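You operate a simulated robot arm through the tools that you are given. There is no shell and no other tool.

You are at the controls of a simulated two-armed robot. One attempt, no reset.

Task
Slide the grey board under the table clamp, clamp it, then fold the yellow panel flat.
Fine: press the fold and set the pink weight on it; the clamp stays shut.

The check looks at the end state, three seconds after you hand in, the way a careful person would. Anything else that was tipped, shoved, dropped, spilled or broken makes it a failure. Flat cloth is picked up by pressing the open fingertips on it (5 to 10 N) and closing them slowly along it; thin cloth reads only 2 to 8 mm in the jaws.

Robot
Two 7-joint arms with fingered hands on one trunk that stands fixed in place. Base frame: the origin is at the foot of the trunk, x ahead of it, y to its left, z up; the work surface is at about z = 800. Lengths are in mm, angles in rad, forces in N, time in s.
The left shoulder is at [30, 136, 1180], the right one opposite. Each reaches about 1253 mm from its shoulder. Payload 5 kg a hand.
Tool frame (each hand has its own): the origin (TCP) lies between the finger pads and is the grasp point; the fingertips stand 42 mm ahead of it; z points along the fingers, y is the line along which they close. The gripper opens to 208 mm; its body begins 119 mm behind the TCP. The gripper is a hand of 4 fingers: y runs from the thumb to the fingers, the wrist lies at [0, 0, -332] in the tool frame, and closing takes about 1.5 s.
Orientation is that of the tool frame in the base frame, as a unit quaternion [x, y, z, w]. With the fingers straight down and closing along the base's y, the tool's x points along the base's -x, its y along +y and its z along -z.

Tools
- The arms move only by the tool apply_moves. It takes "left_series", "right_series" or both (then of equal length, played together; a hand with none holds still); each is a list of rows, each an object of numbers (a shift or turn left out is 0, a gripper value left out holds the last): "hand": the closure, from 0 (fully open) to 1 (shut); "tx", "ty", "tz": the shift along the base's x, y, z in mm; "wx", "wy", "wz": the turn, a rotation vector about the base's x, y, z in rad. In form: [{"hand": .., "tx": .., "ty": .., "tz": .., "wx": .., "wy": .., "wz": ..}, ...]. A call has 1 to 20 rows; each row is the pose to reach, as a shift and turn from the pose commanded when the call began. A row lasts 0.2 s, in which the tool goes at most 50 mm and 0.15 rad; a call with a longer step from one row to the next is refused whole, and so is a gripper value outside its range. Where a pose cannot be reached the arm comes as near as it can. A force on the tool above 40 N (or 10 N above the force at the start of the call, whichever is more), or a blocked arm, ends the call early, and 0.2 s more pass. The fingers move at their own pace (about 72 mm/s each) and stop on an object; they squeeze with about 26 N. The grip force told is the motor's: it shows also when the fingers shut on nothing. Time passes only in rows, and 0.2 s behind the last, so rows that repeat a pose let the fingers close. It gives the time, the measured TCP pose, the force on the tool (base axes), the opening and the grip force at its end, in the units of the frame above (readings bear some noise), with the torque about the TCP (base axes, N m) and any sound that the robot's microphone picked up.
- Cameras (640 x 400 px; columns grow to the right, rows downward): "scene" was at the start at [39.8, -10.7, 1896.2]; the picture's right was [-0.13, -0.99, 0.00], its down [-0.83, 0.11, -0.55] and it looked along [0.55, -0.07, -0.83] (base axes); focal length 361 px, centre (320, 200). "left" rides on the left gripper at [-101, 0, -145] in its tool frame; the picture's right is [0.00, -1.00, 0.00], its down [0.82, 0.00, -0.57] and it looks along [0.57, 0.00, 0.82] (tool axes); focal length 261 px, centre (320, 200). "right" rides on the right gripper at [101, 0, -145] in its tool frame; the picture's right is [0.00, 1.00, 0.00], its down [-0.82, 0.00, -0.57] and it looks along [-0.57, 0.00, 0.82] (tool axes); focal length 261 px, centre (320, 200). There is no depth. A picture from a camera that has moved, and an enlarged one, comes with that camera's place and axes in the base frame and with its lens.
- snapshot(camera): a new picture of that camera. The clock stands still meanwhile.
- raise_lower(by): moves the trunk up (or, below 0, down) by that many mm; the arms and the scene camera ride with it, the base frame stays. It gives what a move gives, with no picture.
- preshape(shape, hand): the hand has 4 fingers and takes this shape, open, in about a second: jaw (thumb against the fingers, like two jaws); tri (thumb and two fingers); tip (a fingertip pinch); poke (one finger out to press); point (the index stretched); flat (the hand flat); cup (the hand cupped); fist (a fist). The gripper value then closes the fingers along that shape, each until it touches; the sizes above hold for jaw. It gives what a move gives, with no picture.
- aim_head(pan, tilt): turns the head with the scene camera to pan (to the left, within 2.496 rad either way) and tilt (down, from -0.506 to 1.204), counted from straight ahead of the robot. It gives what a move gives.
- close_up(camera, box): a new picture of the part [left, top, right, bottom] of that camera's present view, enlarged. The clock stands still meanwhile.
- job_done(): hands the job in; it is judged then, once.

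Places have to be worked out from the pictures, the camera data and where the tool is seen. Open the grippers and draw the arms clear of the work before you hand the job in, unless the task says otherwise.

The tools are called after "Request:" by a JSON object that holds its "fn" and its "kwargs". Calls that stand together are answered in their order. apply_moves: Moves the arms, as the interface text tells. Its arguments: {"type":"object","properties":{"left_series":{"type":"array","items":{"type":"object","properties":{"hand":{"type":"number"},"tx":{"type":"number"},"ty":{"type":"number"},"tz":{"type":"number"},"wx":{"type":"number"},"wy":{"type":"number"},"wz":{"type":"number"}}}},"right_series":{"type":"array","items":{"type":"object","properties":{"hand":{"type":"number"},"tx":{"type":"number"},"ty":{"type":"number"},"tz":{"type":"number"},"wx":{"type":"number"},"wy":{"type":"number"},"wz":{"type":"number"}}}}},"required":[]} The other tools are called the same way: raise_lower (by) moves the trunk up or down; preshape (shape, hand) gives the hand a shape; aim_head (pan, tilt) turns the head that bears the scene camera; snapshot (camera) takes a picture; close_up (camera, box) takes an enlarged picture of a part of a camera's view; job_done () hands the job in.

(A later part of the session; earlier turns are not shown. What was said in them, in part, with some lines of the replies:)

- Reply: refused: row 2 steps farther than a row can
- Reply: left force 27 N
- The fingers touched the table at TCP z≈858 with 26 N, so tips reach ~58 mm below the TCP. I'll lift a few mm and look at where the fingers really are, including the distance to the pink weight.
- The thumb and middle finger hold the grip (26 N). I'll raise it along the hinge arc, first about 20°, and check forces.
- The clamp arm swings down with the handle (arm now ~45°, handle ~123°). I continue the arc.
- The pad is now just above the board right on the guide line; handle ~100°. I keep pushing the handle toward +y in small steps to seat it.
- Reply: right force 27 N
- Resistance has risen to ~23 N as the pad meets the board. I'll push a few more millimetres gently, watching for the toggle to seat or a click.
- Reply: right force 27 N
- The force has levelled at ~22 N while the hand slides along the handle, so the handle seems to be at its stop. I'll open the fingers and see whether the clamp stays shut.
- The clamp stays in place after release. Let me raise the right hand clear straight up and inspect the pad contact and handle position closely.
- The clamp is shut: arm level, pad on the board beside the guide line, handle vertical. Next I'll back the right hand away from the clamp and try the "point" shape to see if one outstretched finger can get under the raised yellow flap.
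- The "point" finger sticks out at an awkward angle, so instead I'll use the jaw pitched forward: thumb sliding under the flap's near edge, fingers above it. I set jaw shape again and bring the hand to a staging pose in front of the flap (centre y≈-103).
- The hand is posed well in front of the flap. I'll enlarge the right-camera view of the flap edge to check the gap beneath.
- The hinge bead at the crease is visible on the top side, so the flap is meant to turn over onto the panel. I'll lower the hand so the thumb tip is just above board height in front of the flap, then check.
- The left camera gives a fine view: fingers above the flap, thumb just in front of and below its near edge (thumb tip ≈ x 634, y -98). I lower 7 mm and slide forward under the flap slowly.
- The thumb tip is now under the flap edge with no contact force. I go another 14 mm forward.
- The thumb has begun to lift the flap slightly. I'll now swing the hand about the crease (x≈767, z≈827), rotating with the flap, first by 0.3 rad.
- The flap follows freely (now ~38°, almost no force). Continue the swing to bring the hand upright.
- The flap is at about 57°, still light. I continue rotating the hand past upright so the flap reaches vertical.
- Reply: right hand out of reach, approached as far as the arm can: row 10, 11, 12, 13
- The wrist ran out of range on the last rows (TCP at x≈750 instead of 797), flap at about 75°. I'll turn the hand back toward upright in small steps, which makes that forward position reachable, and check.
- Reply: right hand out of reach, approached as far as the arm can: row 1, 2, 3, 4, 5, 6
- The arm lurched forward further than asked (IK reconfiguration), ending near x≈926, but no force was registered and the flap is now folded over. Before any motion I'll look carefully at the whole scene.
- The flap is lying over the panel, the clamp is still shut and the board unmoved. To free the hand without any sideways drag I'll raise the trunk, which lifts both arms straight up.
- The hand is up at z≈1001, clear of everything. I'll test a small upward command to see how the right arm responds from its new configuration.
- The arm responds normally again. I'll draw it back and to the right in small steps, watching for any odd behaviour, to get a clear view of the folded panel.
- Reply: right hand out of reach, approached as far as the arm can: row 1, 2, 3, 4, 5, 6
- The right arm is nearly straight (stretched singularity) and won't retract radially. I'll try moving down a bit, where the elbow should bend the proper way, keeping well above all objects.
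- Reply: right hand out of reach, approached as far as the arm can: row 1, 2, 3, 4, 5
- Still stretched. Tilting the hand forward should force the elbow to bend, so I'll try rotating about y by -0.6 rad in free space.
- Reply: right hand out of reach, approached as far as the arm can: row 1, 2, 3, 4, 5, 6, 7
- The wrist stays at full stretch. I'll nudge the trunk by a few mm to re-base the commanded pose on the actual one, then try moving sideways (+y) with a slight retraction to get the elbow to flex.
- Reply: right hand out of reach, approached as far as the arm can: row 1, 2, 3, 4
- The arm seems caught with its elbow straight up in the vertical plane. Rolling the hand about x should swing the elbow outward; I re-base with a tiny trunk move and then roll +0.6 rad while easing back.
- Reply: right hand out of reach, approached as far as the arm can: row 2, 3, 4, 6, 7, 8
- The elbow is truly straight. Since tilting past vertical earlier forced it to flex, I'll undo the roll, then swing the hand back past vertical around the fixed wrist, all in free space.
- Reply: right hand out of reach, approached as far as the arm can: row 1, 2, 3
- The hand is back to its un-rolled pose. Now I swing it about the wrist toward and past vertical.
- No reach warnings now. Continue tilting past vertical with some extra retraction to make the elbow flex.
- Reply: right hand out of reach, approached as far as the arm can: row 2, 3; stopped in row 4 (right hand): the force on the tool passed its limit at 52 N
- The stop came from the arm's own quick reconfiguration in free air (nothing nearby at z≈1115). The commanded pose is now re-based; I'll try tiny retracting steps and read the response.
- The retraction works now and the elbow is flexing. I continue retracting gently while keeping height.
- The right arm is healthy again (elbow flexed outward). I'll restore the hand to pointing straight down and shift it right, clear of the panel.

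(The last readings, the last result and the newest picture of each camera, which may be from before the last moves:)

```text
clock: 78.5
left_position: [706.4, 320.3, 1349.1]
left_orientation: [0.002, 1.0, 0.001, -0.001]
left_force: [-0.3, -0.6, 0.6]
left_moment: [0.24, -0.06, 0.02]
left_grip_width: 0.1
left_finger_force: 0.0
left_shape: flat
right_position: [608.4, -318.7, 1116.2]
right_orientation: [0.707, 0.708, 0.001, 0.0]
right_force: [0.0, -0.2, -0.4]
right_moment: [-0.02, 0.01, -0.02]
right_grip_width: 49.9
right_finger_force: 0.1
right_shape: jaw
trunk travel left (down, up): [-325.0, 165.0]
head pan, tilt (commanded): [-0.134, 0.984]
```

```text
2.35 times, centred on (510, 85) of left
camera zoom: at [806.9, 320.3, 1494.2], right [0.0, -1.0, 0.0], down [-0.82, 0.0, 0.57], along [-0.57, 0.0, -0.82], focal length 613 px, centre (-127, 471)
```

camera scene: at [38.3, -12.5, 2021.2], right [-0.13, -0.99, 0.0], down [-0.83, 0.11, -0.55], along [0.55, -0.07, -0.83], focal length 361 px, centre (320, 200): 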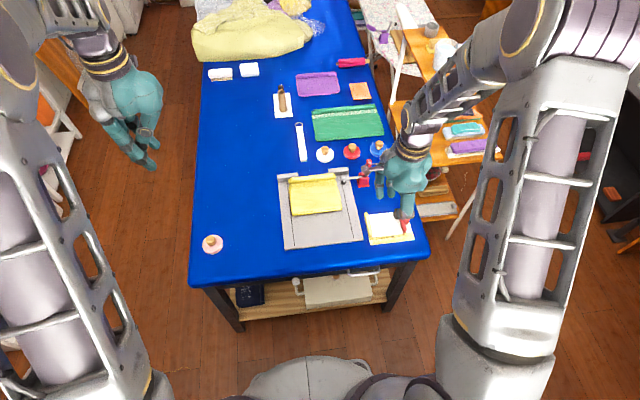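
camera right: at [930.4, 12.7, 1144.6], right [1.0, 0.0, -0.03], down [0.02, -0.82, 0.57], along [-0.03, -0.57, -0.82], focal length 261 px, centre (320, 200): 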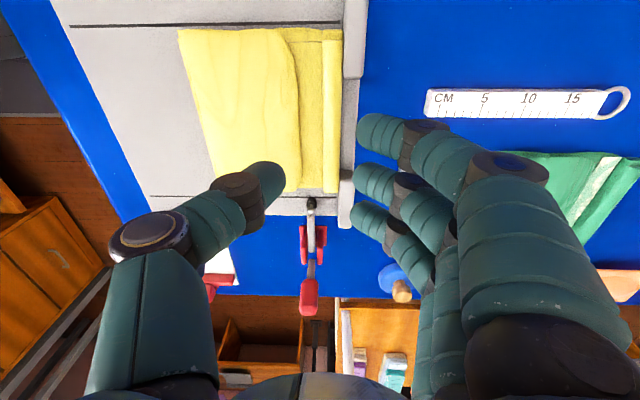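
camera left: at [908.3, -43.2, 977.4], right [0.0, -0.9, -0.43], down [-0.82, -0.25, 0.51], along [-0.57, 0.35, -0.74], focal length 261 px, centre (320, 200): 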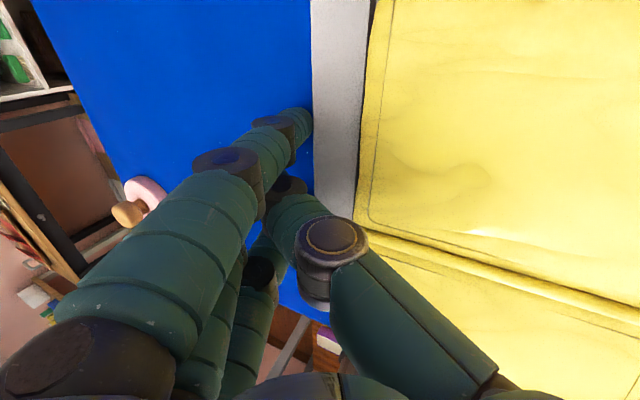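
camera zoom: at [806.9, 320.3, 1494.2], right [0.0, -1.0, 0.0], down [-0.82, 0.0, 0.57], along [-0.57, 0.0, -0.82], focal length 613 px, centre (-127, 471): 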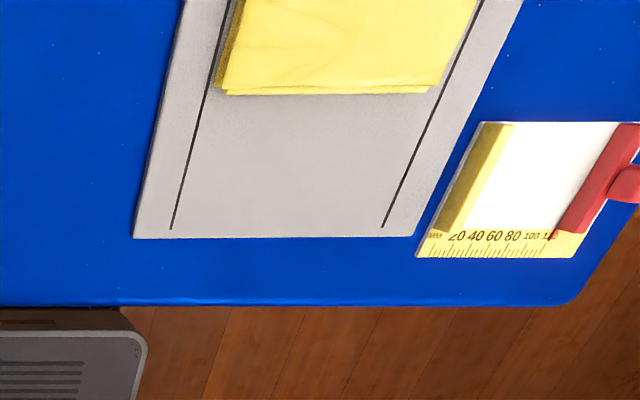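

The panel is folded over: its fold edge runs along x≈770 from y≈-197 to -2, and the clamp is still shut. Next I'll close the right hand and bring it above the fold to press it.

Request:
{"fn": "apply_moves", "kwargs": {"right_series": [{"tx": 20, "ty": 24, "tz": -10, "hand": 1}, {"tx": 40, "ty": 48, "tz": -25}, {"tx": 60, "ty": 72, "tz": -40}, {"tx": 80, "ty": 96, "tz": -58}, {"tx": 100, "ty": 120, "tz": -76}, {"tx": 120, "ty": 144, "tz": -96}, {"tx": 140, "ty": 168, "tz": -116}, {"tx": 160, "ty": 192, "tz": -136}, {"tx": 178, "ty": 218, "tz": -156}, {"tx": 178, "ty": 218, "tz": -156}]}}

Request:
{"fn": "snapshot", "kwargs": {"camera": "right"}}

Request:
{"fn": "snapshot", "kwargs": {"camera": "scene"}}

```text
clock: 80.7
left_position: [707.5, 320.4, 1350.0]
left_orientation: [0.002, 1.0, 0.0, 0.0]
left_force: [-1.0, -0.6, 0.3]
left_moment: [0.18, -0.06, 0.02]
left_grip_width: 0.0
left_finger_force: 0.1
left_shape: flat
right_position: [786.8, -100.9, 958.8]
right_orientation: [0.707, 0.708, 0.001, 0.0]
right_force: [-0.6, -1.1, 0.5]
right_moment: [0.07, -0.04, -0.04]
right_grip_width: 0.1
right_finger_force: 25.9
right_shape: jaw
trunk travel left (down, up): [-325.0, 165.0]
head pan, tilt (commanded): [-0.134, 0.984]
```

```text
taken
camera right: at [787.4, -0.8, 1104.6], right [1.0, -0.01, 0.0], down [0.0, -0.82, 0.57], along [0.0, -0.57, -0.82], focal length 261 px, centre (320, 200)
```

right: 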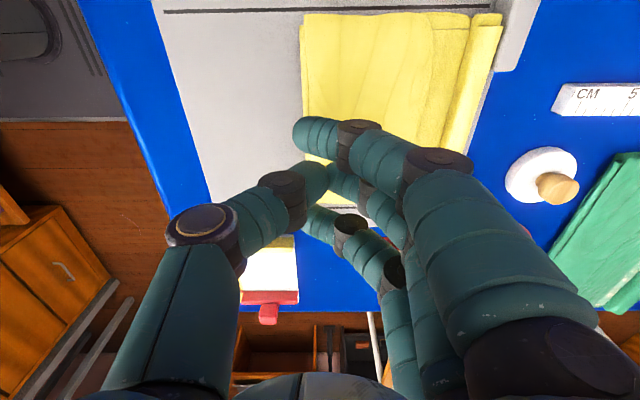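

```text
taken
camera scene: at [38.5, -11.9, 2021.3], right [-0.13, -0.99, 0.0], down [-0.83, 0.11, -0.55], along [0.55, -0.07, -0.83], focal length 361 px, centre (320, 200)
```

scene: 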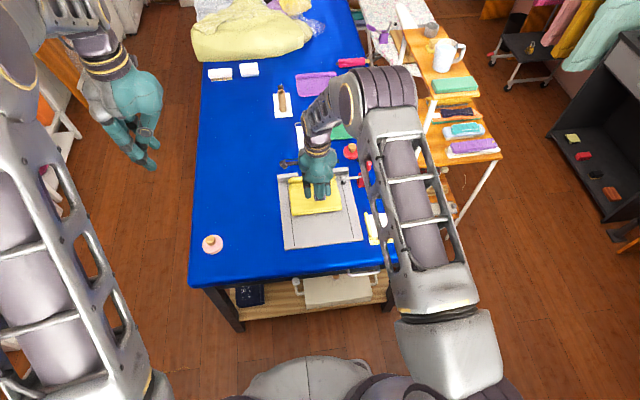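

The closed fingertips are above the fold. I descend, slowing near contact (surface expected at z≈838).

Request:
{"fn": "apply_moves", "kwargs": {"right_series": [{"tz": -25}, {"tz": -50}, {"tz": -65}, {"tz": -70}, {"tz": -73}, {"tz": -76}]}}

Request:
{"fn": "apply_moves", "kwargs": {"right_series": [{"tz": -2}, {"tz": -4}, {"tz": -4}]}}

```text
clock: 82.1
left_position: [706.8, 322.3, 1348.7]
left_orientation: [0.002, 1.0, 0.0, 0.0]
left_force: [0.3, -0.5, -0.2]
left_moment: [0.09, 0.02, 0.0]
left_grip_width: 0.0
left_finger_force: 0.1
left_shape: flat
right_position: [787.6, -102.2, 884.9]
right_orientation: [0.707, 0.707, 0.0, 0.0]
right_force: [-0.3, 0.3, -0.2]
right_moment: [0.03, -0.01, 0.02]
right_grip_width: 0.2
right_finger_force: 25.8
right_shape: jaw
trunk travel left (down, up): [-325.0, 165.0]
head pan, tilt (commanded): [-0.134, 0.984]
```

```text
clock: 82.9
left_position: [706.7, 321.9, 1348.6]
left_orientation: [0.002, 1.0, 0.0, 0.0]
left_force: [0.1, -0.4, 0.4]
left_moment: [0.07, 0.01, -0.01]
left_grip_width: 0.0
left_finger_force: 0.2
left_shape: flat
right_position: [787.7, -102.3, 881.9]
right_orientation: [0.707, 0.707, 0.0, 0.001]
right_force: [-1.1, -1.6, 10.0]
right_moment: [-0.05, -0.11, 0.02]
right_grip_width: 0.1
right_finger_force: 26.2
right_shape: jaw
trunk travel left (down, up): [-325.0, 165.0]
head pan, tilt (commanded): [-0.134, 0.984]
```

Contact with 10 N at tip height ≈840. I press a bit harder and hold about a second.

Request:
{"fn": "apply_moves", "kwargs": {"right_series": [{"tz": -2}, {"tz": -3}, {"tz": -3}, {"tz": -3}, {"tz": -3}, {"tz": -3}]}}

```text
clock: 84.3
left_position: [706.3, 322.2, 1350.1]
left_orientation: [0.002, 1.0, -0.001, 0.0]
left_force: [0.0, -0.3, 0.9]
left_moment: [0.08, 0.04, 0.0]
left_grip_width: 0.0
left_finger_force: 0.0
left_shape: flat
right_position: [787.1, -100.6, 880.1]
right_orientation: [0.707, 0.707, 0.001, 0.002]
right_force: [4.4, -2.8, 36.9]
right_moment: [-0.14, -0.64, -0.03]
right_grip_width: 0.0
right_finger_force: 25.1
right_shape: jaw
trunk travel left (down, up): [-325.0, 165.0]
head pan, tilt (commanded): [-0.134, 0.984]
```

Pressed firmly at the centre (37 N). I lift and repeat toward the left and right ends of the fold with less travel.

Request:
{"fn": "apply_moves", "kwargs": {"right_series": [{"tz": 12}, {"tz": 20, "ty": 20}, {"tz": 20, "ty": 45}, {"tz": 12, "ty": 55}, {"tz": 5, "ty": 55}, {"tz": 2, "ty": 55}, {"tz": 2, "ty": 55}, {"tz": 2, "ty": 55}]}}

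Request:
{"fn": "apply_moves", "kwargs": {"right_series": [{"tz": 12}, {"tz": 18, "ty": -35}, {"tz": 18, "ty": -75}, {"tz": 18, "ty": -108}, {"tz": 8, "ty": -110}, {"tz": 2, "ty": -110}, {"tz": 0, "ty": -110}, {"tz": 0, "ty": -110}, {"tz": 0, "ty": -110}]}}

```text
clock: 86.1
left_position: [705.2, 321.7, 1350.5]
left_orientation: [0.002, 1.0, 0.0, 0.0]
left_force: [0.3, -0.5, -0.7]
left_moment: [0.06, -0.02, -0.02]
left_grip_width: 0.0
left_finger_force: 0.1
left_shape: flat
right_position: [786.3, -46.7, 880.8]
right_orientation: [0.707, 0.707, 0.002, 0.001]
right_force: [1.2, -3.7, 21.8]
right_moment: [-0.16, -0.28, -0.05]
right_grip_width: 0.0
right_finger_force: 25.7
right_shape: jaw
trunk travel left (down, up): [-325.0, 165.0]
head pan, tilt (commanded): [-0.134, 0.984]
```

```text
clock: 88.1
left_position: [706.6, 322.3, 1348.9]
left_orientation: [0.002, 1.0, 0.0, 0.0]
left_force: [0.6, -0.2, 0.8]
left_moment: [0.07, -0.01, 0.02]
left_grip_width: 0.1
left_finger_force: 0.1
left_shape: flat
right_position: [788.1, -155.6, 881.5]
right_orientation: [0.707, 0.707, 0.002, 0.001]
right_force: [2.1, -2.7, 24.6]
right_moment: [-0.11, -0.42, -0.01]
right_grip_width: 0.0
right_finger_force: 26.3
right_shape: jaw
trunk travel left (down, up): [-325.0, 165.0]
head pan, tilt (commanded): [-0.134, 0.984]
```

All three presses registered 20–37 N. Now I lift the right hand and withdraw it to the right so the left hand can bring the pink weight.

Request:
{"fn": "apply_moves", "kwargs": {"right_series": [{"tz": 20}, {"tz": 60}, {"tz": 100}, {"tz": 140}, {"tz": 175, "tx": -20, "ty": -15}, {"tz": 200, "tx": -50, "ty": -40}, {"tz": 220, "tx": -80, "ty": -70}, {"tz": 235, "tx": -115, "ty": -100}, {"tz": 240, "tx": -150, "ty": -130}, {"tz": 240, "tx": -185, "ty": -160}]}}

Request:
{"fn": "close_up", "kwargs": {"camera": "scene", "box": [265, 130, 405, 255]}}

Request:
{"fn": "snapshot", "kwargs": {"camera": "scene"}}

Request:
{"fn": "snapshot", "kwargs": {"camera": "left"}}

```text
clock: 90.3
left_position: [705.7, 320.9, 1350.7]
left_orientation: [0.001, 1.0, 0.0, 0.0]
left_force: [-1.2, 0.0, 1.4]
left_moment: [0.17, -0.06, 0.01]
left_grip_width: 0.1
left_finger_force: 0.1
left_shape: flat
right_position: [602.7, -317.4, 1118.3]
right_orientation: [0.707, 0.708, 0.001, 0.0]
right_force: [-0.4, -0.3, -0.5]
right_moment: [0.03, -0.09, -0.02]
right_grip_width: 0.1
right_finger_force: 25.4
right_shape: jaw
trunk travel left (down, up): [-325.0, 165.0]
head pan, tilt (commanded): [-0.134, 0.984]
```

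```text
3.20 times, centred on (335, 192) of scene
camera zoom: at [37.7, -12.5, 2021.2], right [-0.13, -0.99, 0.0], down [-0.83, 0.11, -0.55], along [0.55, -0.07, -0.83], focal length 1154 px, centre (272, 224)
```

zoom: 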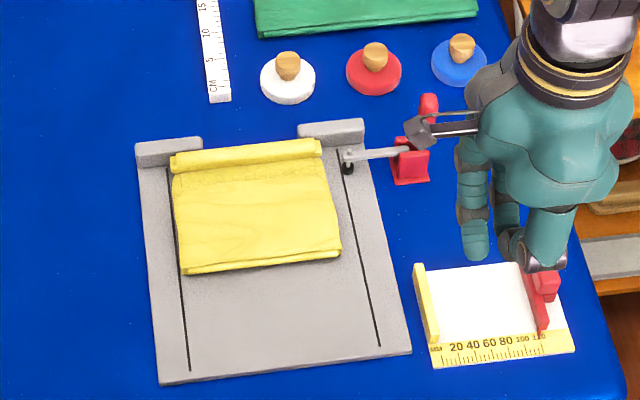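

```text
taken
camera scene: at [37.7, -12.5, 2021.2], right [-0.13, -0.99, 0.0], down [-0.83, 0.11, -0.55], along [0.55, -0.07, -0.83], focal length 361 px, centre (320, 200)
```

scene: 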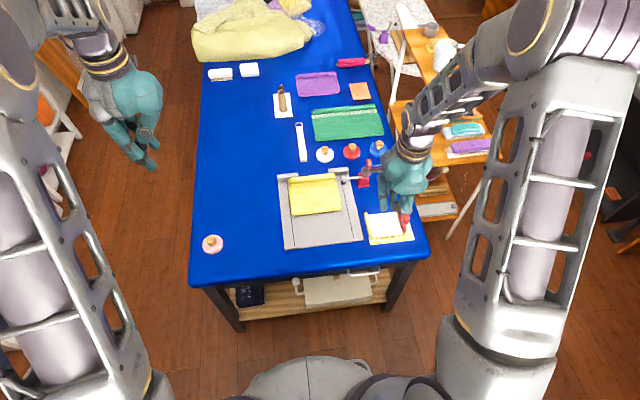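

```text
taken
camera left: at [806.5, 320.2, 1494.5], right [0.0, -1.0, 0.0], down [-0.82, 0.0, 0.57], along [-0.57, 0.0, -0.82], focal length 261 px, centre (320, 200)
```

left: 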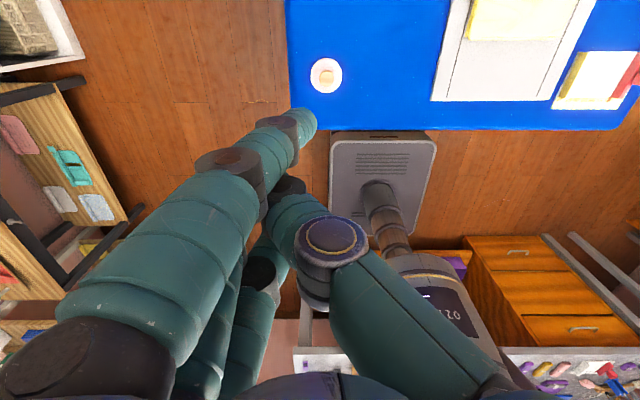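

The fold looks flat and the clamp remains shut. Now I examine the pink weight and its knob from the left and scene cameras.

Request:
{"fn": "close_up", "kwargs": {"camera": "scene", "box": [192, 225, 232, 260]}}

Request:
{"fn": "close_up", "kwargs": {"camera": "left", "box": [300, 50, 355, 100]}}

Request:
{"fn": "preshape", "kwargs": {"shape": "jaw", "hand": "left"}}

```text
11.43 times, centred on (212, 242) of scene
camera zoom: at [37.7, -12.5, 2021.2], right [-0.13, -0.99, 0.0], down [-0.83, 0.11, -0.55], along [0.55, -0.07, -0.83], focal length 4122 px, centre (1554, -286)
```

zoom: 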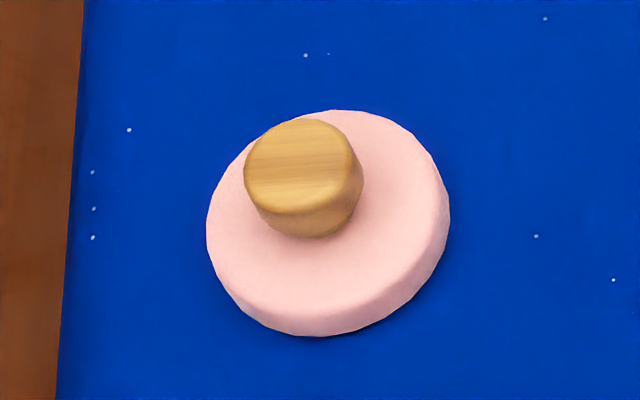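

```text
8.00 times, centred on (328, 75) of left
camera zoom: at [806.5, 320.2, 1494.5], right [0.0, -1.0, 0.0], down [-0.82, 0.0, 0.57], along [-0.57, 0.0, -0.82], focal length 2085 px, centre (260, 1200)
```

zoom: 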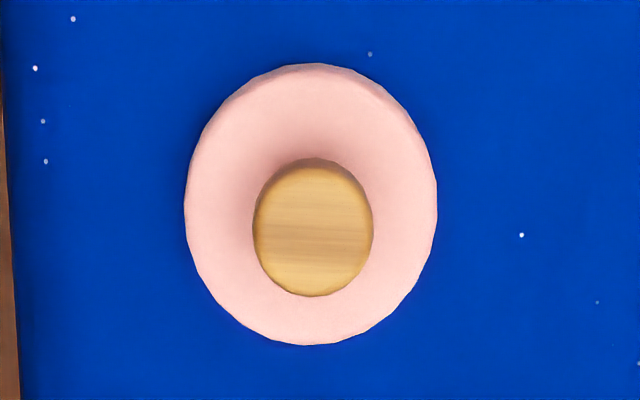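

```text
clock: 91.2
left_position: [706.8, 322.2, 1348.6]
left_orientation: [0.002, 1.0, 0.0, 0.0]
left_force: [-0.1, -0.6, 0.7]
left_moment: [0.03, 0.0, -0.03]
left_grip_width: 208.2
left_finger_force: 0.1
left_shape: jaw
right_position: [603.9, -317.3, 1117.6]
right_orientation: [0.707, 0.708, 0.0, 0.0]
right_force: [-0.4, -1.0, 0.4]
right_moment: [-0.01, -0.02, 0.0]
right_grip_width: 0.1
right_finger_force: 26.2
right_shape: jaw
trunk travel left (down, up): [-325.0, 165.0]
head pan, tilt (commanded): [-0.134, 0.984]
```

The knob top is at (694, 304, 848), about 34 mm wide, standing on a 76 mm disc. I'll bring the left hand above it with the jaw preclosed to ~80 mm.

Request:
{"fn": "apply_moves", "kwargs": {"left_series": [{"tx": -1, "ty": -2, "tz": -43, "hand": 0.6}, {"tx": -3, "ty": -4, "tz": -86}, {"tx": -4, "ty": -6, "tz": -129}, {"tx": -5, "ty": -8, "tz": -172}, {"tx": -7, "ty": -10, "tz": -215}, {"tx": -8, "ty": -12, "tz": -258}, {"tx": -9, "ty": -14, "tz": -301}, {"tx": -11, "ty": -16, "tz": -344}, {"tx": -12, "ty": -18, "tz": -385}, {"tx": -12, "ty": -18, "tz": -389}]}}

Request:
{"fn": "snapshot", "kwargs": {"camera": "left"}}

Request:
{"fn": "close_up", "kwargs": {"camera": "scene", "box": [150, 170, 290, 270]}}

```text
clock: 93.4
left_position: [695.4, 305.1, 959.2]
left_orientation: [0.002, 1.0, 0.0, 0.0]
left_force: [-1.3, 0.3, 1.8]
left_moment: [0.05, 0.01, 0.02]
left_grip_width: 83.8
left_finger_force: 0.1
left_shape: jaw
right_position: [602.5, -317.8, 1118.0]
right_orientation: [0.707, 0.707, 0.0, 0.0]
right_force: [0.2, -0.5, -0.5]
right_moment: [0.02, -0.03, 0.0]
right_grip_width: 0.0
right_finger_force: 26.2
right_shape: jaw
trunk travel left (down, up): [-325.0, 165.0]
head pan, tilt (commanded): [-0.134, 0.984]
```

```text
taken
camera left: at [795.7, 304.3, 1103.9], right [0.0, -1.0, 0.0], down [-0.82, 0.0, 0.57], along [-0.57, 0.0, -0.82], focal length 261 px, centre (320, 200)
```

left: 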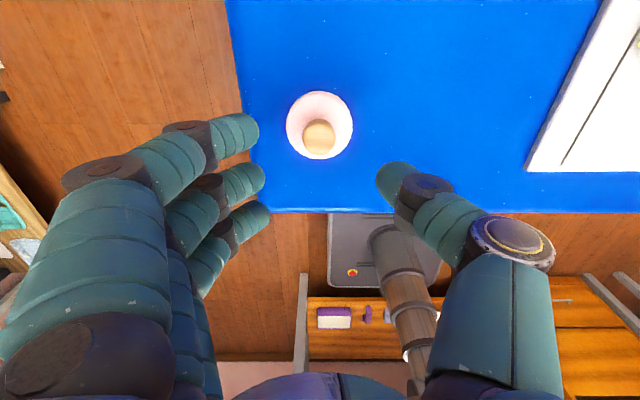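

```text
4.00 times, centred on (220, 220) of scene
camera zoom: at [38.7, -11.1, 2021.3], right [-0.13, -0.99, 0.0], down [-0.83, 0.11, -0.55], along [0.55, -0.07, -0.83], focal length 1443 px, centre (720, 120)
```

zoom: 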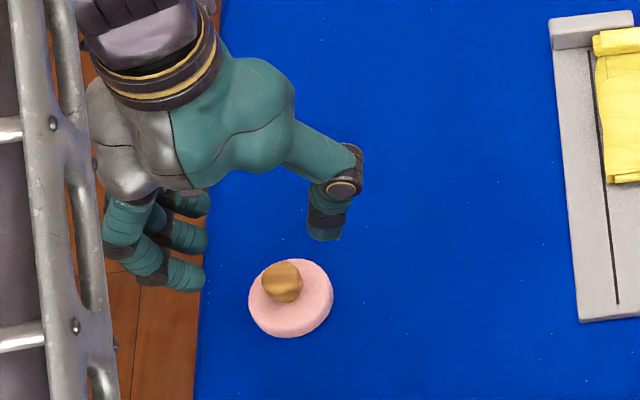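

The knob is centred between thumb and fingers. I descend to TCP z≈862 so the fingertips stay just above the disc.

Request:
{"fn": "apply_moves", "kwargs": {"left_series": [{"tx": 1, "tz": -30}, {"tx": 1, "tz": -60}, {"tx": 1, "tz": -80}, {"tx": 1, "tz": -90}, {"tx": 1, "tz": -95}, {"tx": 1, "tz": -97}, {"tx": 1, "tz": -97}]}}

Request:
{"fn": "snapshot", "kwargs": {"camera": "left"}}

Request:
{"fn": "close_up", "kwargs": {"camera": "scene", "box": [150, 190, 270, 280]}}

```text
clock: 95.0
left_position: [696.0, 306.1, 861.8]
left_orientation: [0.002, 1.0, 0.0, 0.0]
left_force: [0.2, -0.1, 0.5]
left_moment: [0.01, -0.03, 0.0]
left_grip_width: 84.1
left_finger_force: 0.1
left_shape: jaw
right_position: [602.7, -317.4, 1117.4]
right_orientation: [0.707, 0.707, 0.0, 0.0]
right_force: [-0.1, -0.3, -0.3]
right_moment: [0.03, 0.01, 0.02]
right_grip_width: 0.0
right_finger_force: 25.9
right_shape: jaw
trunk travel left (down, up): [-325.0, 165.0]
head pan, tilt (commanded): [-0.134, 0.984]
```

```text
taken
camera left: at [796.6, 303.7, 1006.7], right [0.0, -1.0, 0.0], down [-0.82, 0.0, 0.57], along [-0.57, 0.0, -0.82], focal length 261 px, centre (320, 200)
```

left: 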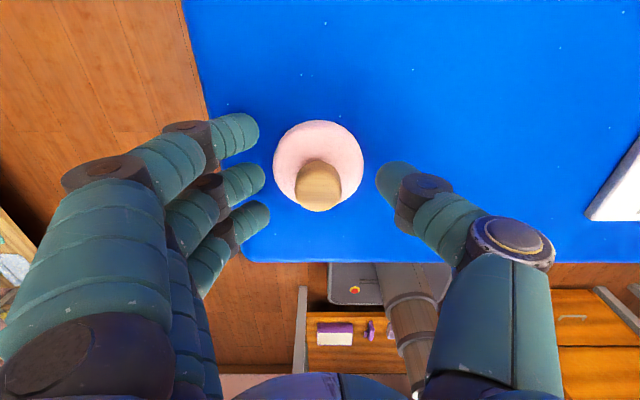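

```text
4.44 times, centred on (210, 235) of scene
camera zoom: at [39.6, -10.7, 2021.2], right [-0.13, -0.99, 0.0], down [-0.83, 0.11, -0.55], along [0.55, -0.07, -0.83], focal length 1603 px, centre (809, 44)
```

zoom: 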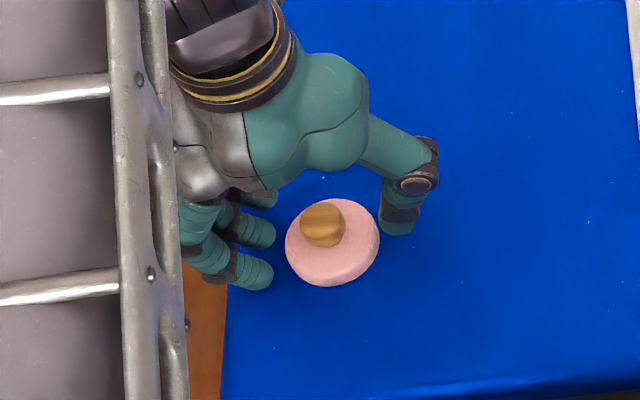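

The knob sits exactly between middle finger and thumb. I close the left hand on it.

Request:
{"fn": "apply_moves", "kwargs": {"left_series": [{"hand": 0.75}, {"hand": 0.85}, {"hand": 1}, {"hand": 1}, {"hand": 1}, {"hand": 1}, {"hand": 1}]}}

Request:
{"fn": "snapshot", "kwargs": {"camera": "left"}}

```text
clock: 96.6
left_position: [694.4, 302.5, 863.0]
left_orientation: [0.002, 1.0, 0.0, 0.0]
left_force: [-1.5, -10.0, 21.6]
left_moment: [0.34, 0.13, 0.05]
left_grip_width: 23.6
left_finger_force: 25.7
left_shape: jaw
right_position: [601.9, -317.5, 1117.8]
right_orientation: [0.707, 0.707, 0.002, 0.0]
right_force: [0.4, -0.8, 0.3]
right_moment: [0.01, -0.05, 0.01]
right_grip_width: 0.1
right_finger_force: 26.5
right_shape: jaw
trunk travel left (down, up): [-325.0, 165.0]
head pan, tilt (commanded): [-0.134, 0.984]
```

```text
taken
camera left: at [796.4, 301.5, 1008.3], right [0.0, -1.0, 0.0], down [-0.82, 0.0, 0.57], along [-0.57, 0.0, -0.82], focal length 261 px, centre (320, 200)
```

left: 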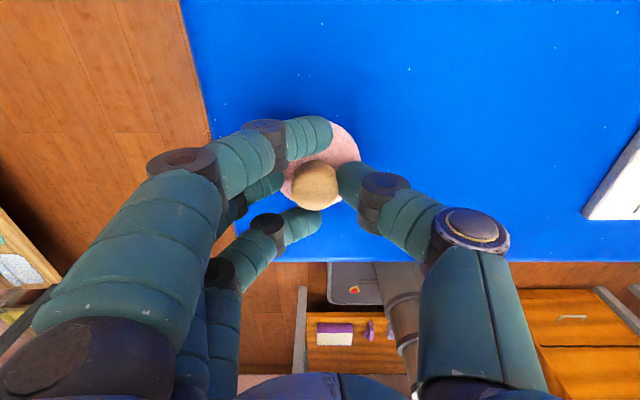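

Grip is on (26 N), with some upward reaction as the tips touch the disc. I lift slowly and check the weight comes along.

Request:
{"fn": "apply_moves", "kwargs": {"left_series": [{"tz": 3}, {"tz": 6}, {"tz": 12}, {"tz": 20}, {"tz": 30}, {"tz": 40}]}}

Request:
{"fn": "snapshot", "kwargs": {"camera": "left"}}

Request:
{"fn": "close_up", "kwargs": {"camera": "scene", "box": [150, 190, 270, 280]}}

```text
clock: 98.0
left_position: [696.0, 301.9, 902.8]
left_orientation: [0.002, 1.0, 0.0, 0.0]
left_force: [-0.9, -0.6, -5.7]
left_moment: [-0.04, -0.06, 0.01]
left_grip_width: 19.8
left_finger_force: 26.6
left_shape: jaw
right_position: [603.5, -318.6, 1118.1]
right_orientation: [0.707, 0.707, 0.0, -0.001]
right_force: [0.3, 0.0, 0.7]
right_moment: [0.01, -0.04, 0.03]
right_grip_width: 0.1
right_finger_force: 26.3
right_shape: jaw
trunk travel left (down, up): [-325.0, 165.0]
head pan, tilt (commanded): [-0.134, 0.984]
```

```text
taken
camera left: at [797.1, 302.6, 1047.2], right [0.0, -1.0, 0.0], down [-0.82, 0.0, 0.57], along [-0.57, 0.0, -0.82], focal length 261 px, centre (320, 200)
```

left: 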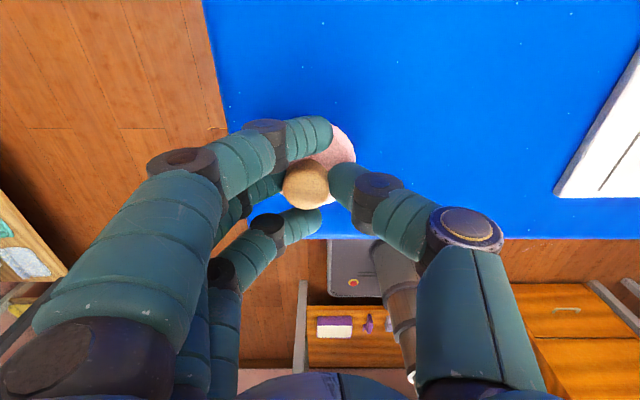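

```text
4.44 times, centred on (210, 235) of scene
camera zoom: at [39.9, -10.8, 2021.2], right [-0.13, -0.99, 0.0], down [-0.83, 0.11, -0.55], along [0.55, -0.07, -0.83], focal length 1603 px, centre (809, 44)
```

zoom: 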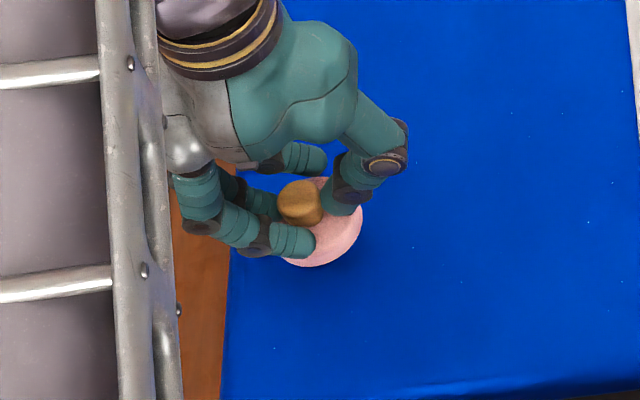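

The weight (~0.6 kg) is held and level. I raise it further, and at the same time move the right arm farther out of the way.

Request:
{"fn": "apply_moves", "kwargs": {"left_series": [{"tz": 20}, {"tz": 40}, {"tz": 60}, {"tz": 80}, {"tz": 98}], "right_series": [{"tx": -22, "ty": -12, "tz": 8}, {"tx": -44, "ty": -24, "tz": 16}, {"tx": -66, "ty": -36, "tz": 24}, {"tx": -88, "ty": -48, "tz": 32}, {"tx": -110, "ty": -60, "tz": 40}]}}

Request:
{"fn": "snapshot", "kwargs": {"camera": "scene"}}

Request:
{"fn": "snapshot", "kwargs": {"camera": "left"}}

```text
clock: 99.2
left_position: [694.6, 305.0, 1001.3]
left_orientation: [0.002, 1.0, 0.001, 0.0]
left_force: [-0.9, 0.1, -4.6]
left_moment: [-0.01, -0.13, 0.03]
left_grip_width: 19.4
left_finger_force: 25.6
left_shape: jaw
right_position: [492.5, -376.8, 1159.0]
right_orientation: [0.707, 0.707, 0.001, 0.0]
right_force: [0.1, 0.5, -0.1]
right_moment: [-0.01, -0.09, -0.03]
right_grip_width: 0.0
right_finger_force: 26.4
right_shape: jaw
trunk travel left (down, up): [-325.0, 165.0]
head pan, tilt (commanded): [-0.134, 0.984]
```

```text
taken
camera scene: at [38.3, -11.3, 2021.2], right [-0.13, -0.99, 0.0], down [-0.83, 0.11, -0.55], along [0.55, -0.07, -0.83], focal length 361 px, centre (320, 200)
```

scene: 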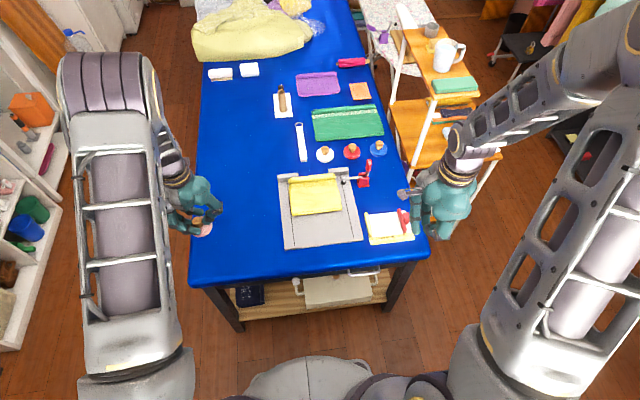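

```text
taken
camera left: at [795.2, 303.7, 1147.0], right [0.0, -1.0, 0.0], down [-0.82, 0.0, 0.57], along [-0.57, 0.0, -0.82], focal length 261 px, centre (320, 200)
```

left: 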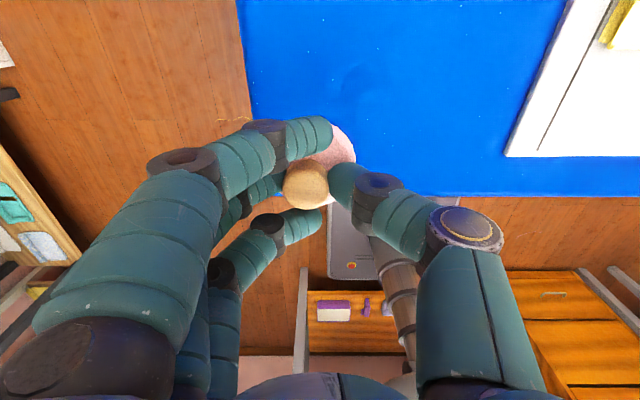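

The weight hangs steadily. I carry it across at height to above the fold (TCP target about x 808, y -111 to centre the disc near y -100).

Request:
{"fn": "apply_moves", "kwargs": {"left_series": [{"tx": 6, "ty": -22}, {"tx": 15, "ty": -56}, {"tx": 25, "ty": -94}, {"tx": 36, "ty": -132}, {"tx": 46, "ty": -170}, {"tx": 56, "ty": -208}, {"tx": 67, "ty": -246}, {"tx": 77, "ty": -284}, {"tx": 87, "ty": -322}, {"tx": 97, "ty": -358}, {"tx": 106, "ty": -390}, {"tx": 113, "ty": -416}, {"tx": 113, "ty": -416}, {"tx": 113, "ty": -416}]}}

Request:
{"fn": "snapshot", "kwargs": {"camera": "scene"}}

Request:
{"fn": "snapshot", "kwargs": {"camera": "left"}}

Request:
{"fn": "snapshot", "kwargs": {"camera": "right"}}

```text
clock: 102.2
left_position: [808.9, -111.8, 999.5]
left_orientation: [0.001, 1.0, 0.001, -0.001]
left_force: [-0.7, -0.5, -5.4]
left_moment: [-0.03, -0.01, 0.02]
left_grip_width: 19.4
left_finger_force: 26.0
left_shape: jaw
right_position: [492.5, -377.6, 1158.9]
right_orientation: [0.707, 0.707, 0.001, 0.0]
right_force: [0.7, 0.4, -0.3]
right_moment: [0.04, 0.05, -0.02]
right_grip_width: 0.0
right_finger_force: 25.5
right_shape: jaw
trunk travel left (down, up): [-325.0, 165.0]
head pan, tilt (commanded): [-0.134, 0.984]
```

```text
taken
camera scene: at [40.3, -11.7, 2021.1], right [-0.13, -0.99, 0.0], down [-0.83, 0.11, -0.55], along [0.55, -0.07, -0.83], focal length 361 px, centre (320, 200)
```

scene: 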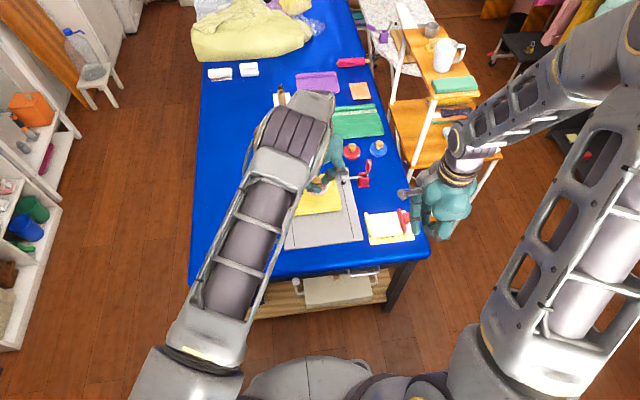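

```text
taken
camera left: at [910.1, -112.9, 1144.9], right [0.0, -1.0, 0.0], down [-0.82, 0.0, 0.57], along [-0.57, 0.0, -0.82], focal length 261 px, centre (320, 200)
```

left: 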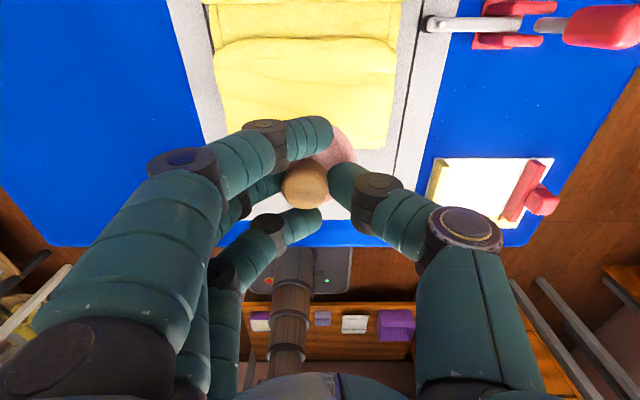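

```text
taken
camera right: at [493.7, -276.0, 1303.9], right [1.0, -0.01, 0.0], down [0.0, -0.82, 0.57], along [0.0, -0.57, -0.82], focal length 261 px, centre (320, 200)
```

right: 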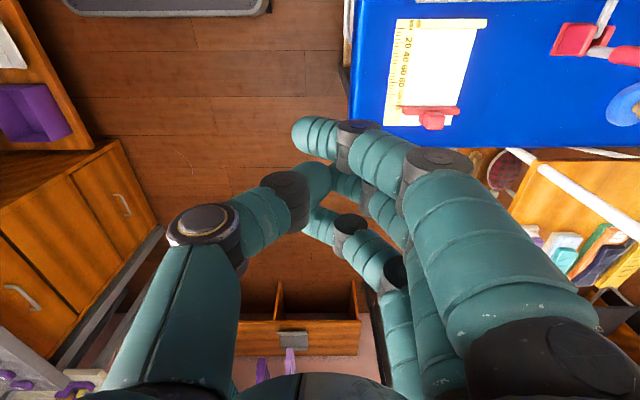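

The weight is over the flap (flap spans x≈772–891, y≈-197 to -2). I shift 7 mm forward so the disc sits wholly on it, and descend to just above contact.

Request:
{"fn": "apply_moves", "kwargs": {"left_series": [{"tx": 7, "tz": -20}, {"tx": 7, "tz": -42}, {"tx": 7, "tz": -62}, {"tx": 7, "tz": -76}, {"tx": 7, "tz": -82}, {"tx": 7, "tz": -86}, {"tx": 7, "tz": -86}]}}

Request:
{"fn": "apply_moves", "kwargs": {"left_series": [{"tz": -2}, {"tz": -4}, {"tz": -4}]}}

Request:
{"fn": "snapshot", "kwargs": {"camera": "left"}}

```text
clock: 103.8
left_position: [816.2, -113.0, 913.5]
left_orientation: [0.002, 1.0, 0.0, 0.0]
left_force: [-1.1, 0.8, -4.2]
left_moment: [-0.04, -0.01, 0.03]
left_grip_width: 19.4
left_finger_force: 26.3
left_shape: jaw
right_position: [491.9, -377.1, 1159.9]
right_orientation: [0.707, 0.707, 0.0, 0.0]
right_force: [0.3, -0.4, 0.1]
right_moment: [0.02, -0.01, 0.02]
right_grip_width: 0.0
right_finger_force: 25.4
right_shape: jaw
trunk travel left (down, up): [-325.0, 165.0]
head pan, tilt (commanded): [-0.134, 0.984]
```

```text
clock: 104.6
left_position: [816.8, -113.1, 910.0]
left_orientation: [0.002, 1.0, 0.0, -0.001]
left_force: [0.4, 0.2, -4.1]
left_moment: [-0.05, -0.02, 0.0]
left_grip_width: 19.3
left_finger_force: 25.7
left_shape: jaw
right_position: [493.0, -376.7, 1159.1]
right_orientation: [0.707, 0.707, 0.0, 0.001]
right_force: [0.5, -0.3, -0.9]
right_moment: [-0.03, 0.02, -0.02]
right_grip_width: 0.0
right_finger_force: 26.2
right_shape: jaw
trunk travel left (down, up): [-325.0, 165.0]
head pan, tilt (commanded): [-0.134, 0.984]
```

```text
taken
camera left: at [917.4, -113.3, 1054.2], right [0.0, -1.0, 0.0], down [-0.82, 0.0, 0.57], along [-0.57, 0.0, -0.82], focal length 261 px, centre (320, 200)
```

left: 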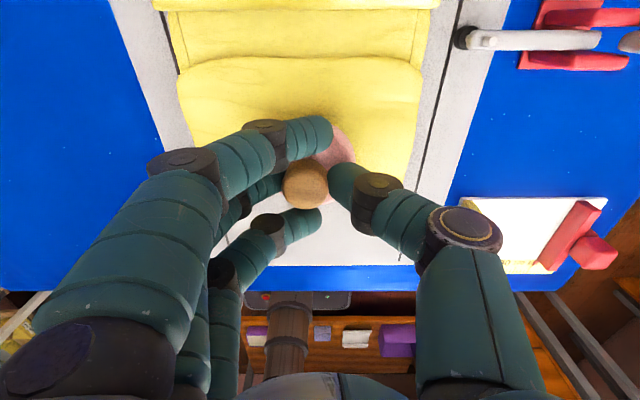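

Still hanging free at TCP z≈910 (-4 N). I continue down in 2 mm steps until the load comes off.

Request:
{"fn": "apply_moves", "kwargs": {"left_series": [{"tz": -2}, {"tz": -4}, {"tz": -4}]}}

Request:
{"fn": "apply_moves", "kwargs": {"left_series": [{"tz": -2}, {"tz": -3}, {"tz": -3}]}}

```text
clock: 105.4
left_position: [817.4, -112.2, 906.2]
left_orientation: [0.002, 1.0, 0.001, 0.0]
left_force: [0.0, -0.3, -5.3]
left_moment: [-0.06, -0.06, 0.0]
left_grip_width: 19.6
left_finger_force: 26.0
left_shape: jaw
right_position: [492.6, -378.0, 1159.7]
right_orientation: [0.707, 0.707, 0.0, 0.0]
right_force: [-0.6, 0.1, 0.3]
right_moment: [-0.03, 0.01, 0.01]
right_grip_width: 0.1
right_finger_force: 25.9
right_shape: jaw
trunk travel left (down, up): [-325.0, 165.0]
head pan, tilt (commanded): [-0.134, 0.984]
```

```text
clock: 106.2
left_position: [816.6, -113.1, 903.8]
left_orientation: [0.002, 1.0, 0.001, 0.0]
left_force: [0.0, -0.6, -3.6]
left_moment: [0.04, -0.01, 0.01]
left_grip_width: 19.3
left_finger_force: 26.0
left_shape: jaw
right_position: [491.7, -377.4, 1158.7]
right_orientation: [0.707, 0.707, 0.0, 0.0]
right_force: [0.1, 0.0, 1.0]
right_moment: [0.0, 0.02, 0.01]
right_grip_width: 0.0
right_finger_force: 25.9
right_shape: jaw
trunk travel left (down, up): [-325.0, 165.0]
head pan, tilt (commanded): [-0.134, 0.984]
```

The load is starting to come off (-3.6 N). Two more small steps.

Request:
{"fn": "apply_moves", "kwargs": {"left_series": [{"tz": -1}, {"tz": -2}, {"tz": -2}]}}

Request:
{"fn": "apply_moves", "kwargs": {"left_series": [{"tz": -1}, {"tz": -2}, {"tz": -2}]}}

```text
clock: 107.0
left_position: [817.5, -113.4, 901.8]
left_orientation: [0.001, 1.0, -0.001, 0.0]
left_force: [0.4, -0.3, 1.6]
left_moment: [0.18, 0.0, -0.01]
left_grip_width: 19.2
left_finger_force: 26.2
left_shape: jaw
right_position: [493.0, -377.2, 1158.9]
right_orientation: [0.706, 0.708, -0.001, 0.0]
right_force: [0.3, 0.2, -0.5]
right_moment: [-0.02, -0.01, -0.02]
right_grip_width: 0.1
right_finger_force: 26.0
right_shape: jaw
trunk travel left (down, up): [-325.0, 165.0]
head pan, tilt (commanded): [-0.134, 0.984]
```

```text
clock: 107.8
left_position: [818.3, -111.7, 898.8]
left_orientation: [0.001, 1.0, -0.001, 0.001]
left_force: [0.7, -5.2, 7.6]
left_moment: [0.15, 0.0, 0.04]
left_grip_width: 20.4
left_finger_force: 26.3
left_shape: jaw
right_position: [492.5, -376.6, 1159.2]
right_orientation: [0.707, 0.707, 0.001, 0.001]
right_force: [0.8, 1.3, -0.3]
right_moment: [-0.01, 0.0, -0.02]
right_grip_width: 0.0
right_finger_force: 25.9
right_shape: jaw
trunk travel left (down, up): [-325.0, 165.0]
head pan, tilt (commanded): [-0.134, 0.984]
```

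The weight now rests on the fold (+8 N). I open the fingers gradually and check it stays put.

Request:
{"fn": "apply_moves", "kwargs": {"left_series": [{"hand": 0.88}, {"hand": 0.82}, {"hand": 0.75}, {"hand": 0.65}, {"hand": 0.58}, {"hand": 0.58}]}}

Request:
{"fn": "snapshot", "kwargs": {"camera": "left"}}

```text
clock: 109.2
left_position: [817.7, -111.9, 899.4]
left_orientation: [0.002, 1.0, -0.001, -0.001]
left_force: [0.7, -0.8, 0.8]
left_moment: [-0.03, -0.03, -0.03]
left_grip_width: 86.6
left_finger_force: 0.0
left_shape: jaw
right_position: [492.0, -376.5, 1158.6]
right_orientation: [0.707, 0.707, 0.0, 0.0]
right_force: [0.6, 0.4, 0.2]
right_moment: [0.0, -0.02, 0.02]
right_grip_width: 0.5
right_finger_force: 25.8
right_shape: jaw
trunk travel left (down, up): [-325.0, 165.0]
head pan, tilt (commanded): [-0.134, 0.984]
```

```text
taken
camera left: at [918.2, -112.4, 1044.1], right [0.0, -1.0, 0.0], down [-0.82, 0.0, 0.57], along [-0.57, 0.0, -0.82], focal length 261 px, centre (320, 200)
```

left: 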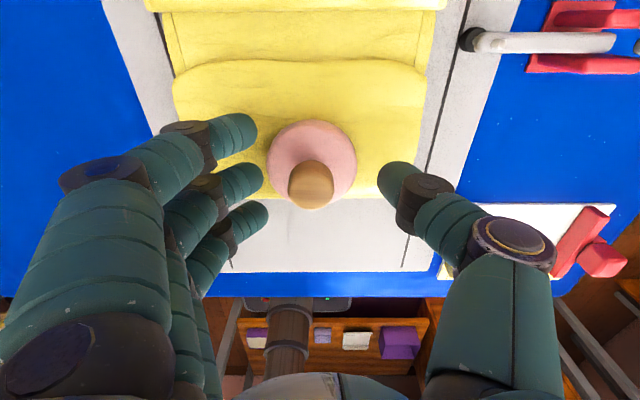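

The weight sits upright on the folded flap near its fold. I raise the left hand straight up, then move it back to the left side; I also open the right hand.

Request:
{"fn": "apply_moves", "kwargs": {"left_series": [{"tz": 15}, {"tz": 35}, {"tz": 65}, {"tz": 100}, {"tz": 140}, {"tz": 180}, {"tz": 215, "ty": 20}, {"tz": 240, "ty": 55}, {"tz": 255, "ty": 95, "tx": -8}, {"tz": 265, "ty": 137, "tx": -18}, {"tz": 275, "ty": 180, "tx": -28}, {"tz": 280, "ty": 225, "tx": -40}, {"tz": 285, "ty": 270, "tx": -52}, {"tz": 290, "ty": 315, "tx": -65}, {"tz": 295, "ty": 360, "tx": -78}, {"tz": 300, "ty": 405, "tx": -92}, {"tz": 305, "ty": 435, "tx": -105}], "right_series": [{"hand": 0.9}, {"hand": 0.8}, {"hand": 0.7}, {"hand": 0.6}, {"hand": 0.5}, {"hand": 0.4}, {"hand": 0.3}, {"hand": 0.2}, {"hand": 0.1}, {"hand": 0}, {"hand": 0}, {"hand": 0}, {"hand": 0}, {"hand": 0}, {"hand": 0}, {"hand": 0}, {"hand": 0}]}}

Request:
{"fn": "snapshot", "kwargs": {"camera": "scene"}}

Request:
{"fn": "close_up", "kwargs": {"camera": "scene", "box": [265, 130, 405, 255]}}

Request:
{"fn": "close_up", "kwargs": {"camera": "scene", "box": [180, 0, 420, 170]}}

```text
clock: 112.8
left_position: [710.4, 324.0, 1203.4]
left_orientation: [0.002, 1.0, -0.001, 0.0]
left_force: [-0.6, -0.4, -0.1]
left_moment: [0.07, -0.03, -0.02]
left_grip_width: 87.0
left_finger_force: 0.2
left_shape: jaw
right_position: [491.4, -375.3, 1160.2]
right_orientation: [0.707, 0.707, 0.0, 0.0]
right_force: [-0.9, -0.3, 0.7]
right_moment: [-0.04, -0.07, -0.01]
right_grip_width: 208.1
right_finger_force: 0.0
right_shape: jaw
trunk travel left (down, up): [-325.0, 165.0]
head pan, tilt (commanded): [-0.134, 0.984]
```

```text
taken
camera scene: at [38.6, -9.8, 2021.2], right [-0.13, -0.99, 0.0], down [-0.83, 0.11, -0.55], along [0.55, -0.07, -0.83], focal length 361 px, centre (320, 200)
```

scene: 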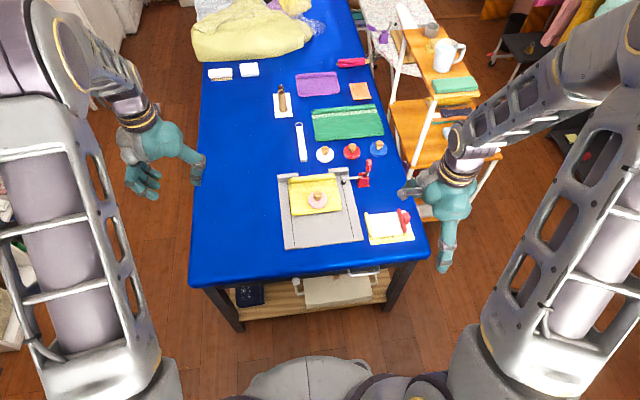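

```text
3.20 times, centred on (335, 192) of scene
camera zoom: at [38.6, -9.8, 2021.2], right [-0.13, -0.99, 0.0], down [-0.83, 0.11, -0.55], along [0.55, -0.07, -0.83], focal length 1154 px, centre (272, 224)
```

zoom: 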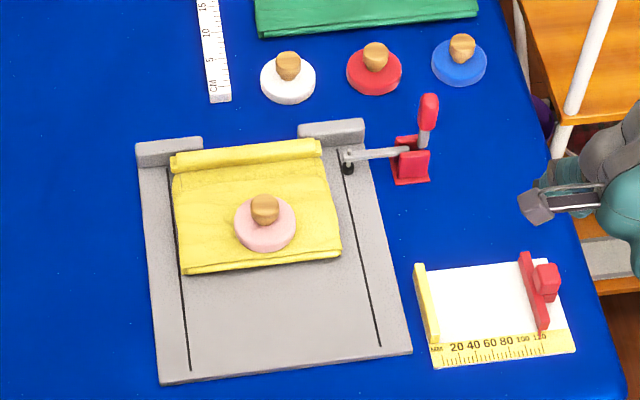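

```text
2.35 times, centred on (300, 85) of scene
camera zoom: at [38.6, -9.8, 2021.2], right [-0.13, -0.99, 0.0], down [-0.83, 0.11, -0.55], along [0.55, -0.07, -0.83], focal length 849 px, centre (367, 471)
```

zoom: 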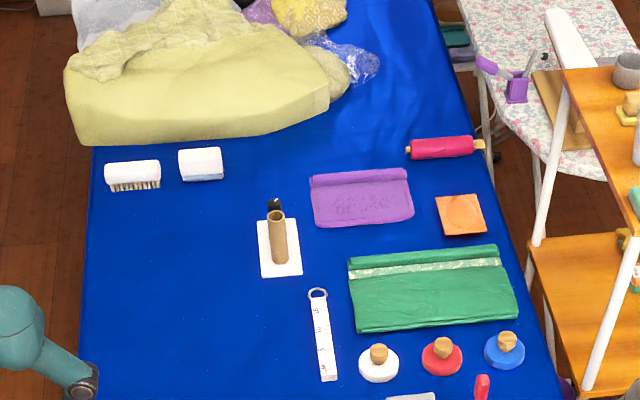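

All objects look undisturbed, with the weight on the fold and the clamp shut. A final enlarged check of clamp and panel before handing in.

Request:
{"fn": "close_up", "kwargs": {"camera": "scene", "box": [330, 150, 380, 190]}}

Request:
{"fn": "close_up", "kwargs": {"camera": "scene", "box": [280, 165, 350, 225]}}

Request:
{"fn": "close_up", "kwargs": {"camera": "left", "box": [380, 0, 640, 200]}}

```text
10.00 times, centred on (355, 170) of scene
camera zoom: at [38.6, -9.8, 2021.2], right [-0.13, -0.99, 0.0], down [-0.83, 0.11, -0.55], along [0.55, -0.07, -0.83], focal length 3606 px, centre (-30, 500)
```

zoom: 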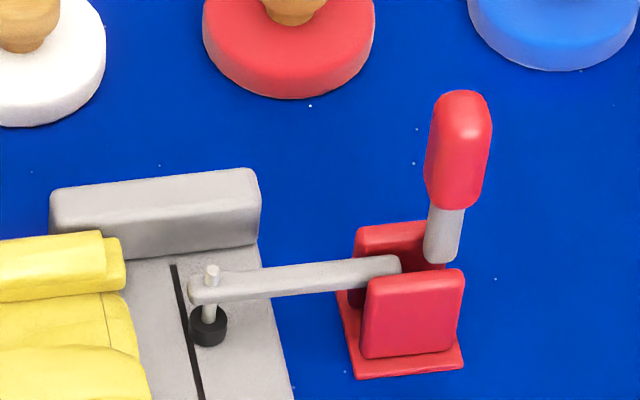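

```text
6.67 times, centred on (315, 195) of scene
camera zoom: at [38.6, -9.8, 2021.2], right [-0.13, -0.99, 0.0], down [-0.83, 0.11, -0.55], along [0.55, -0.07, -0.83], focal length 2404 px, centre (353, 233)
```

zoom: 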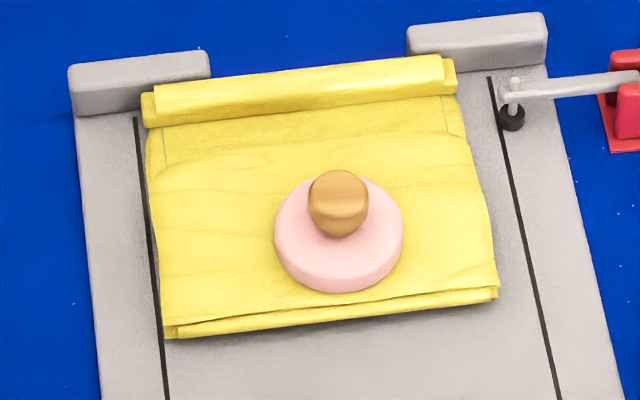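

```text
2.00 times, centred on (510, 100) of left
camera zoom: at [810.4, 323.2, 1348.8], right [0.0, -1.0, 0.0], down [-0.82, 0.0, 0.57], along [-0.57, 0.0, -0.82], focal length 521 px, centre (-60, 400)
```

zoom: 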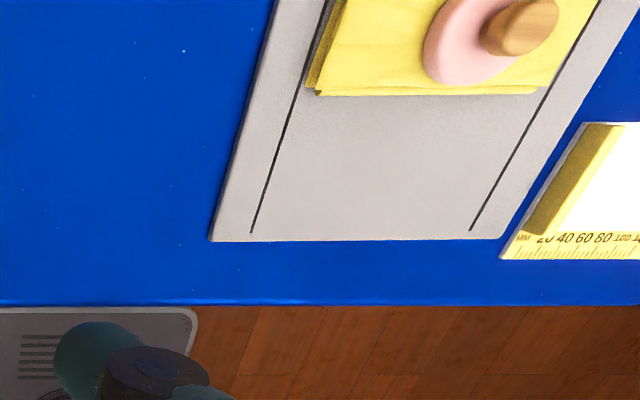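

Everything checks out: board under the clamp pad, clamp shut, panel folded flat with the pink weight on the fold. I fully open the left hand and then hand in.

Request:
{"fn": "apply_moves", "kwargs": {"left_series": [{"hand": 0.3}, {"hand": 0}, {"hand": 0}, {"hand": 0}, {"hand": 0}]}}

Request:
{"fn": "close_up", "kwargs": {"camera": "scene", "box": [265, 130, 405, 255]}}

```text
clock: 114.0
left_position: [710.3, 325.1, 1203.4]
left_orientation: [0.001, 1.0, -0.001, 0.0]
left_force: [0.1, -0.2, 0.2]
left_moment: [0.02, 0.02, -0.02]
left_grip_width: 207.8
left_finger_force: 0.1
left_shape: jaw
right_position: [492.1, -376.7, 1159.8]
right_orientation: [0.708, 0.706, 0.0, 0.001]
right_force: [0.3, -0.1, -0.2]
right_moment: [-0.02, 0.04, 0.02]
right_grip_width: 208.0
right_finger_force: 0.0
right_shape: jaw
trunk travel left (down, up): [-325.0, 165.0]
head pan, tilt (commanded): [-0.134, 0.984]
```

```text
3.20 times, centred on (335, 192) of scene
camera zoom: at [40.0, -11.0, 2021.1], right [-0.13, -0.99, 0.0], down [-0.83, 0.11, -0.55], along [0.55, -0.07, -0.83], focal length 1154 px, centre (272, 224)
```

zoom: 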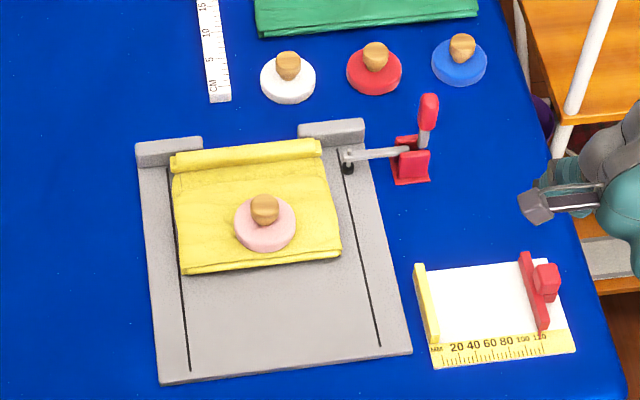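

The state is stable with both hands open and clear; I hand the job in.

Request:
{"fn": "job_done", "kwargs": {}}

```text
The job is handed in.
```

The job is handed in. At the last picture the board was under the table clamp and the clamp was shut. The yellow panel was folded over onto itself, with the pink weight on the fold.

- **Board and clamp:** I pushed the board about 110 mm to the right, so the clamp pad lands on it next to the dark guide line. The clamp has stayed shut since I let go of the handle. I felt it reach a stop, but heard no click.
- **Fold:** "Fold flat" could also have meant pressing the raised flap down onto the board. I turned it over onto the panel instead, because the hinge bead sits on the top side. I then pressed the fold at the centre and towards both ends, with 22 to 37 N.
- **Weight:** It stands upright near the middle of the fold, wholly on the yellow.
- **Arm trouble:** While folding, the right arm reached its limit and lurched forward about 175 mm, and that movement finished the fold. No contact force showed. Later, while I was freeing that arm in open air, a 52 N reading stopped one move; nothing was near it.

Everything else on the table looked undisturbed in the final pictures. Both hands are open and clear of the work.
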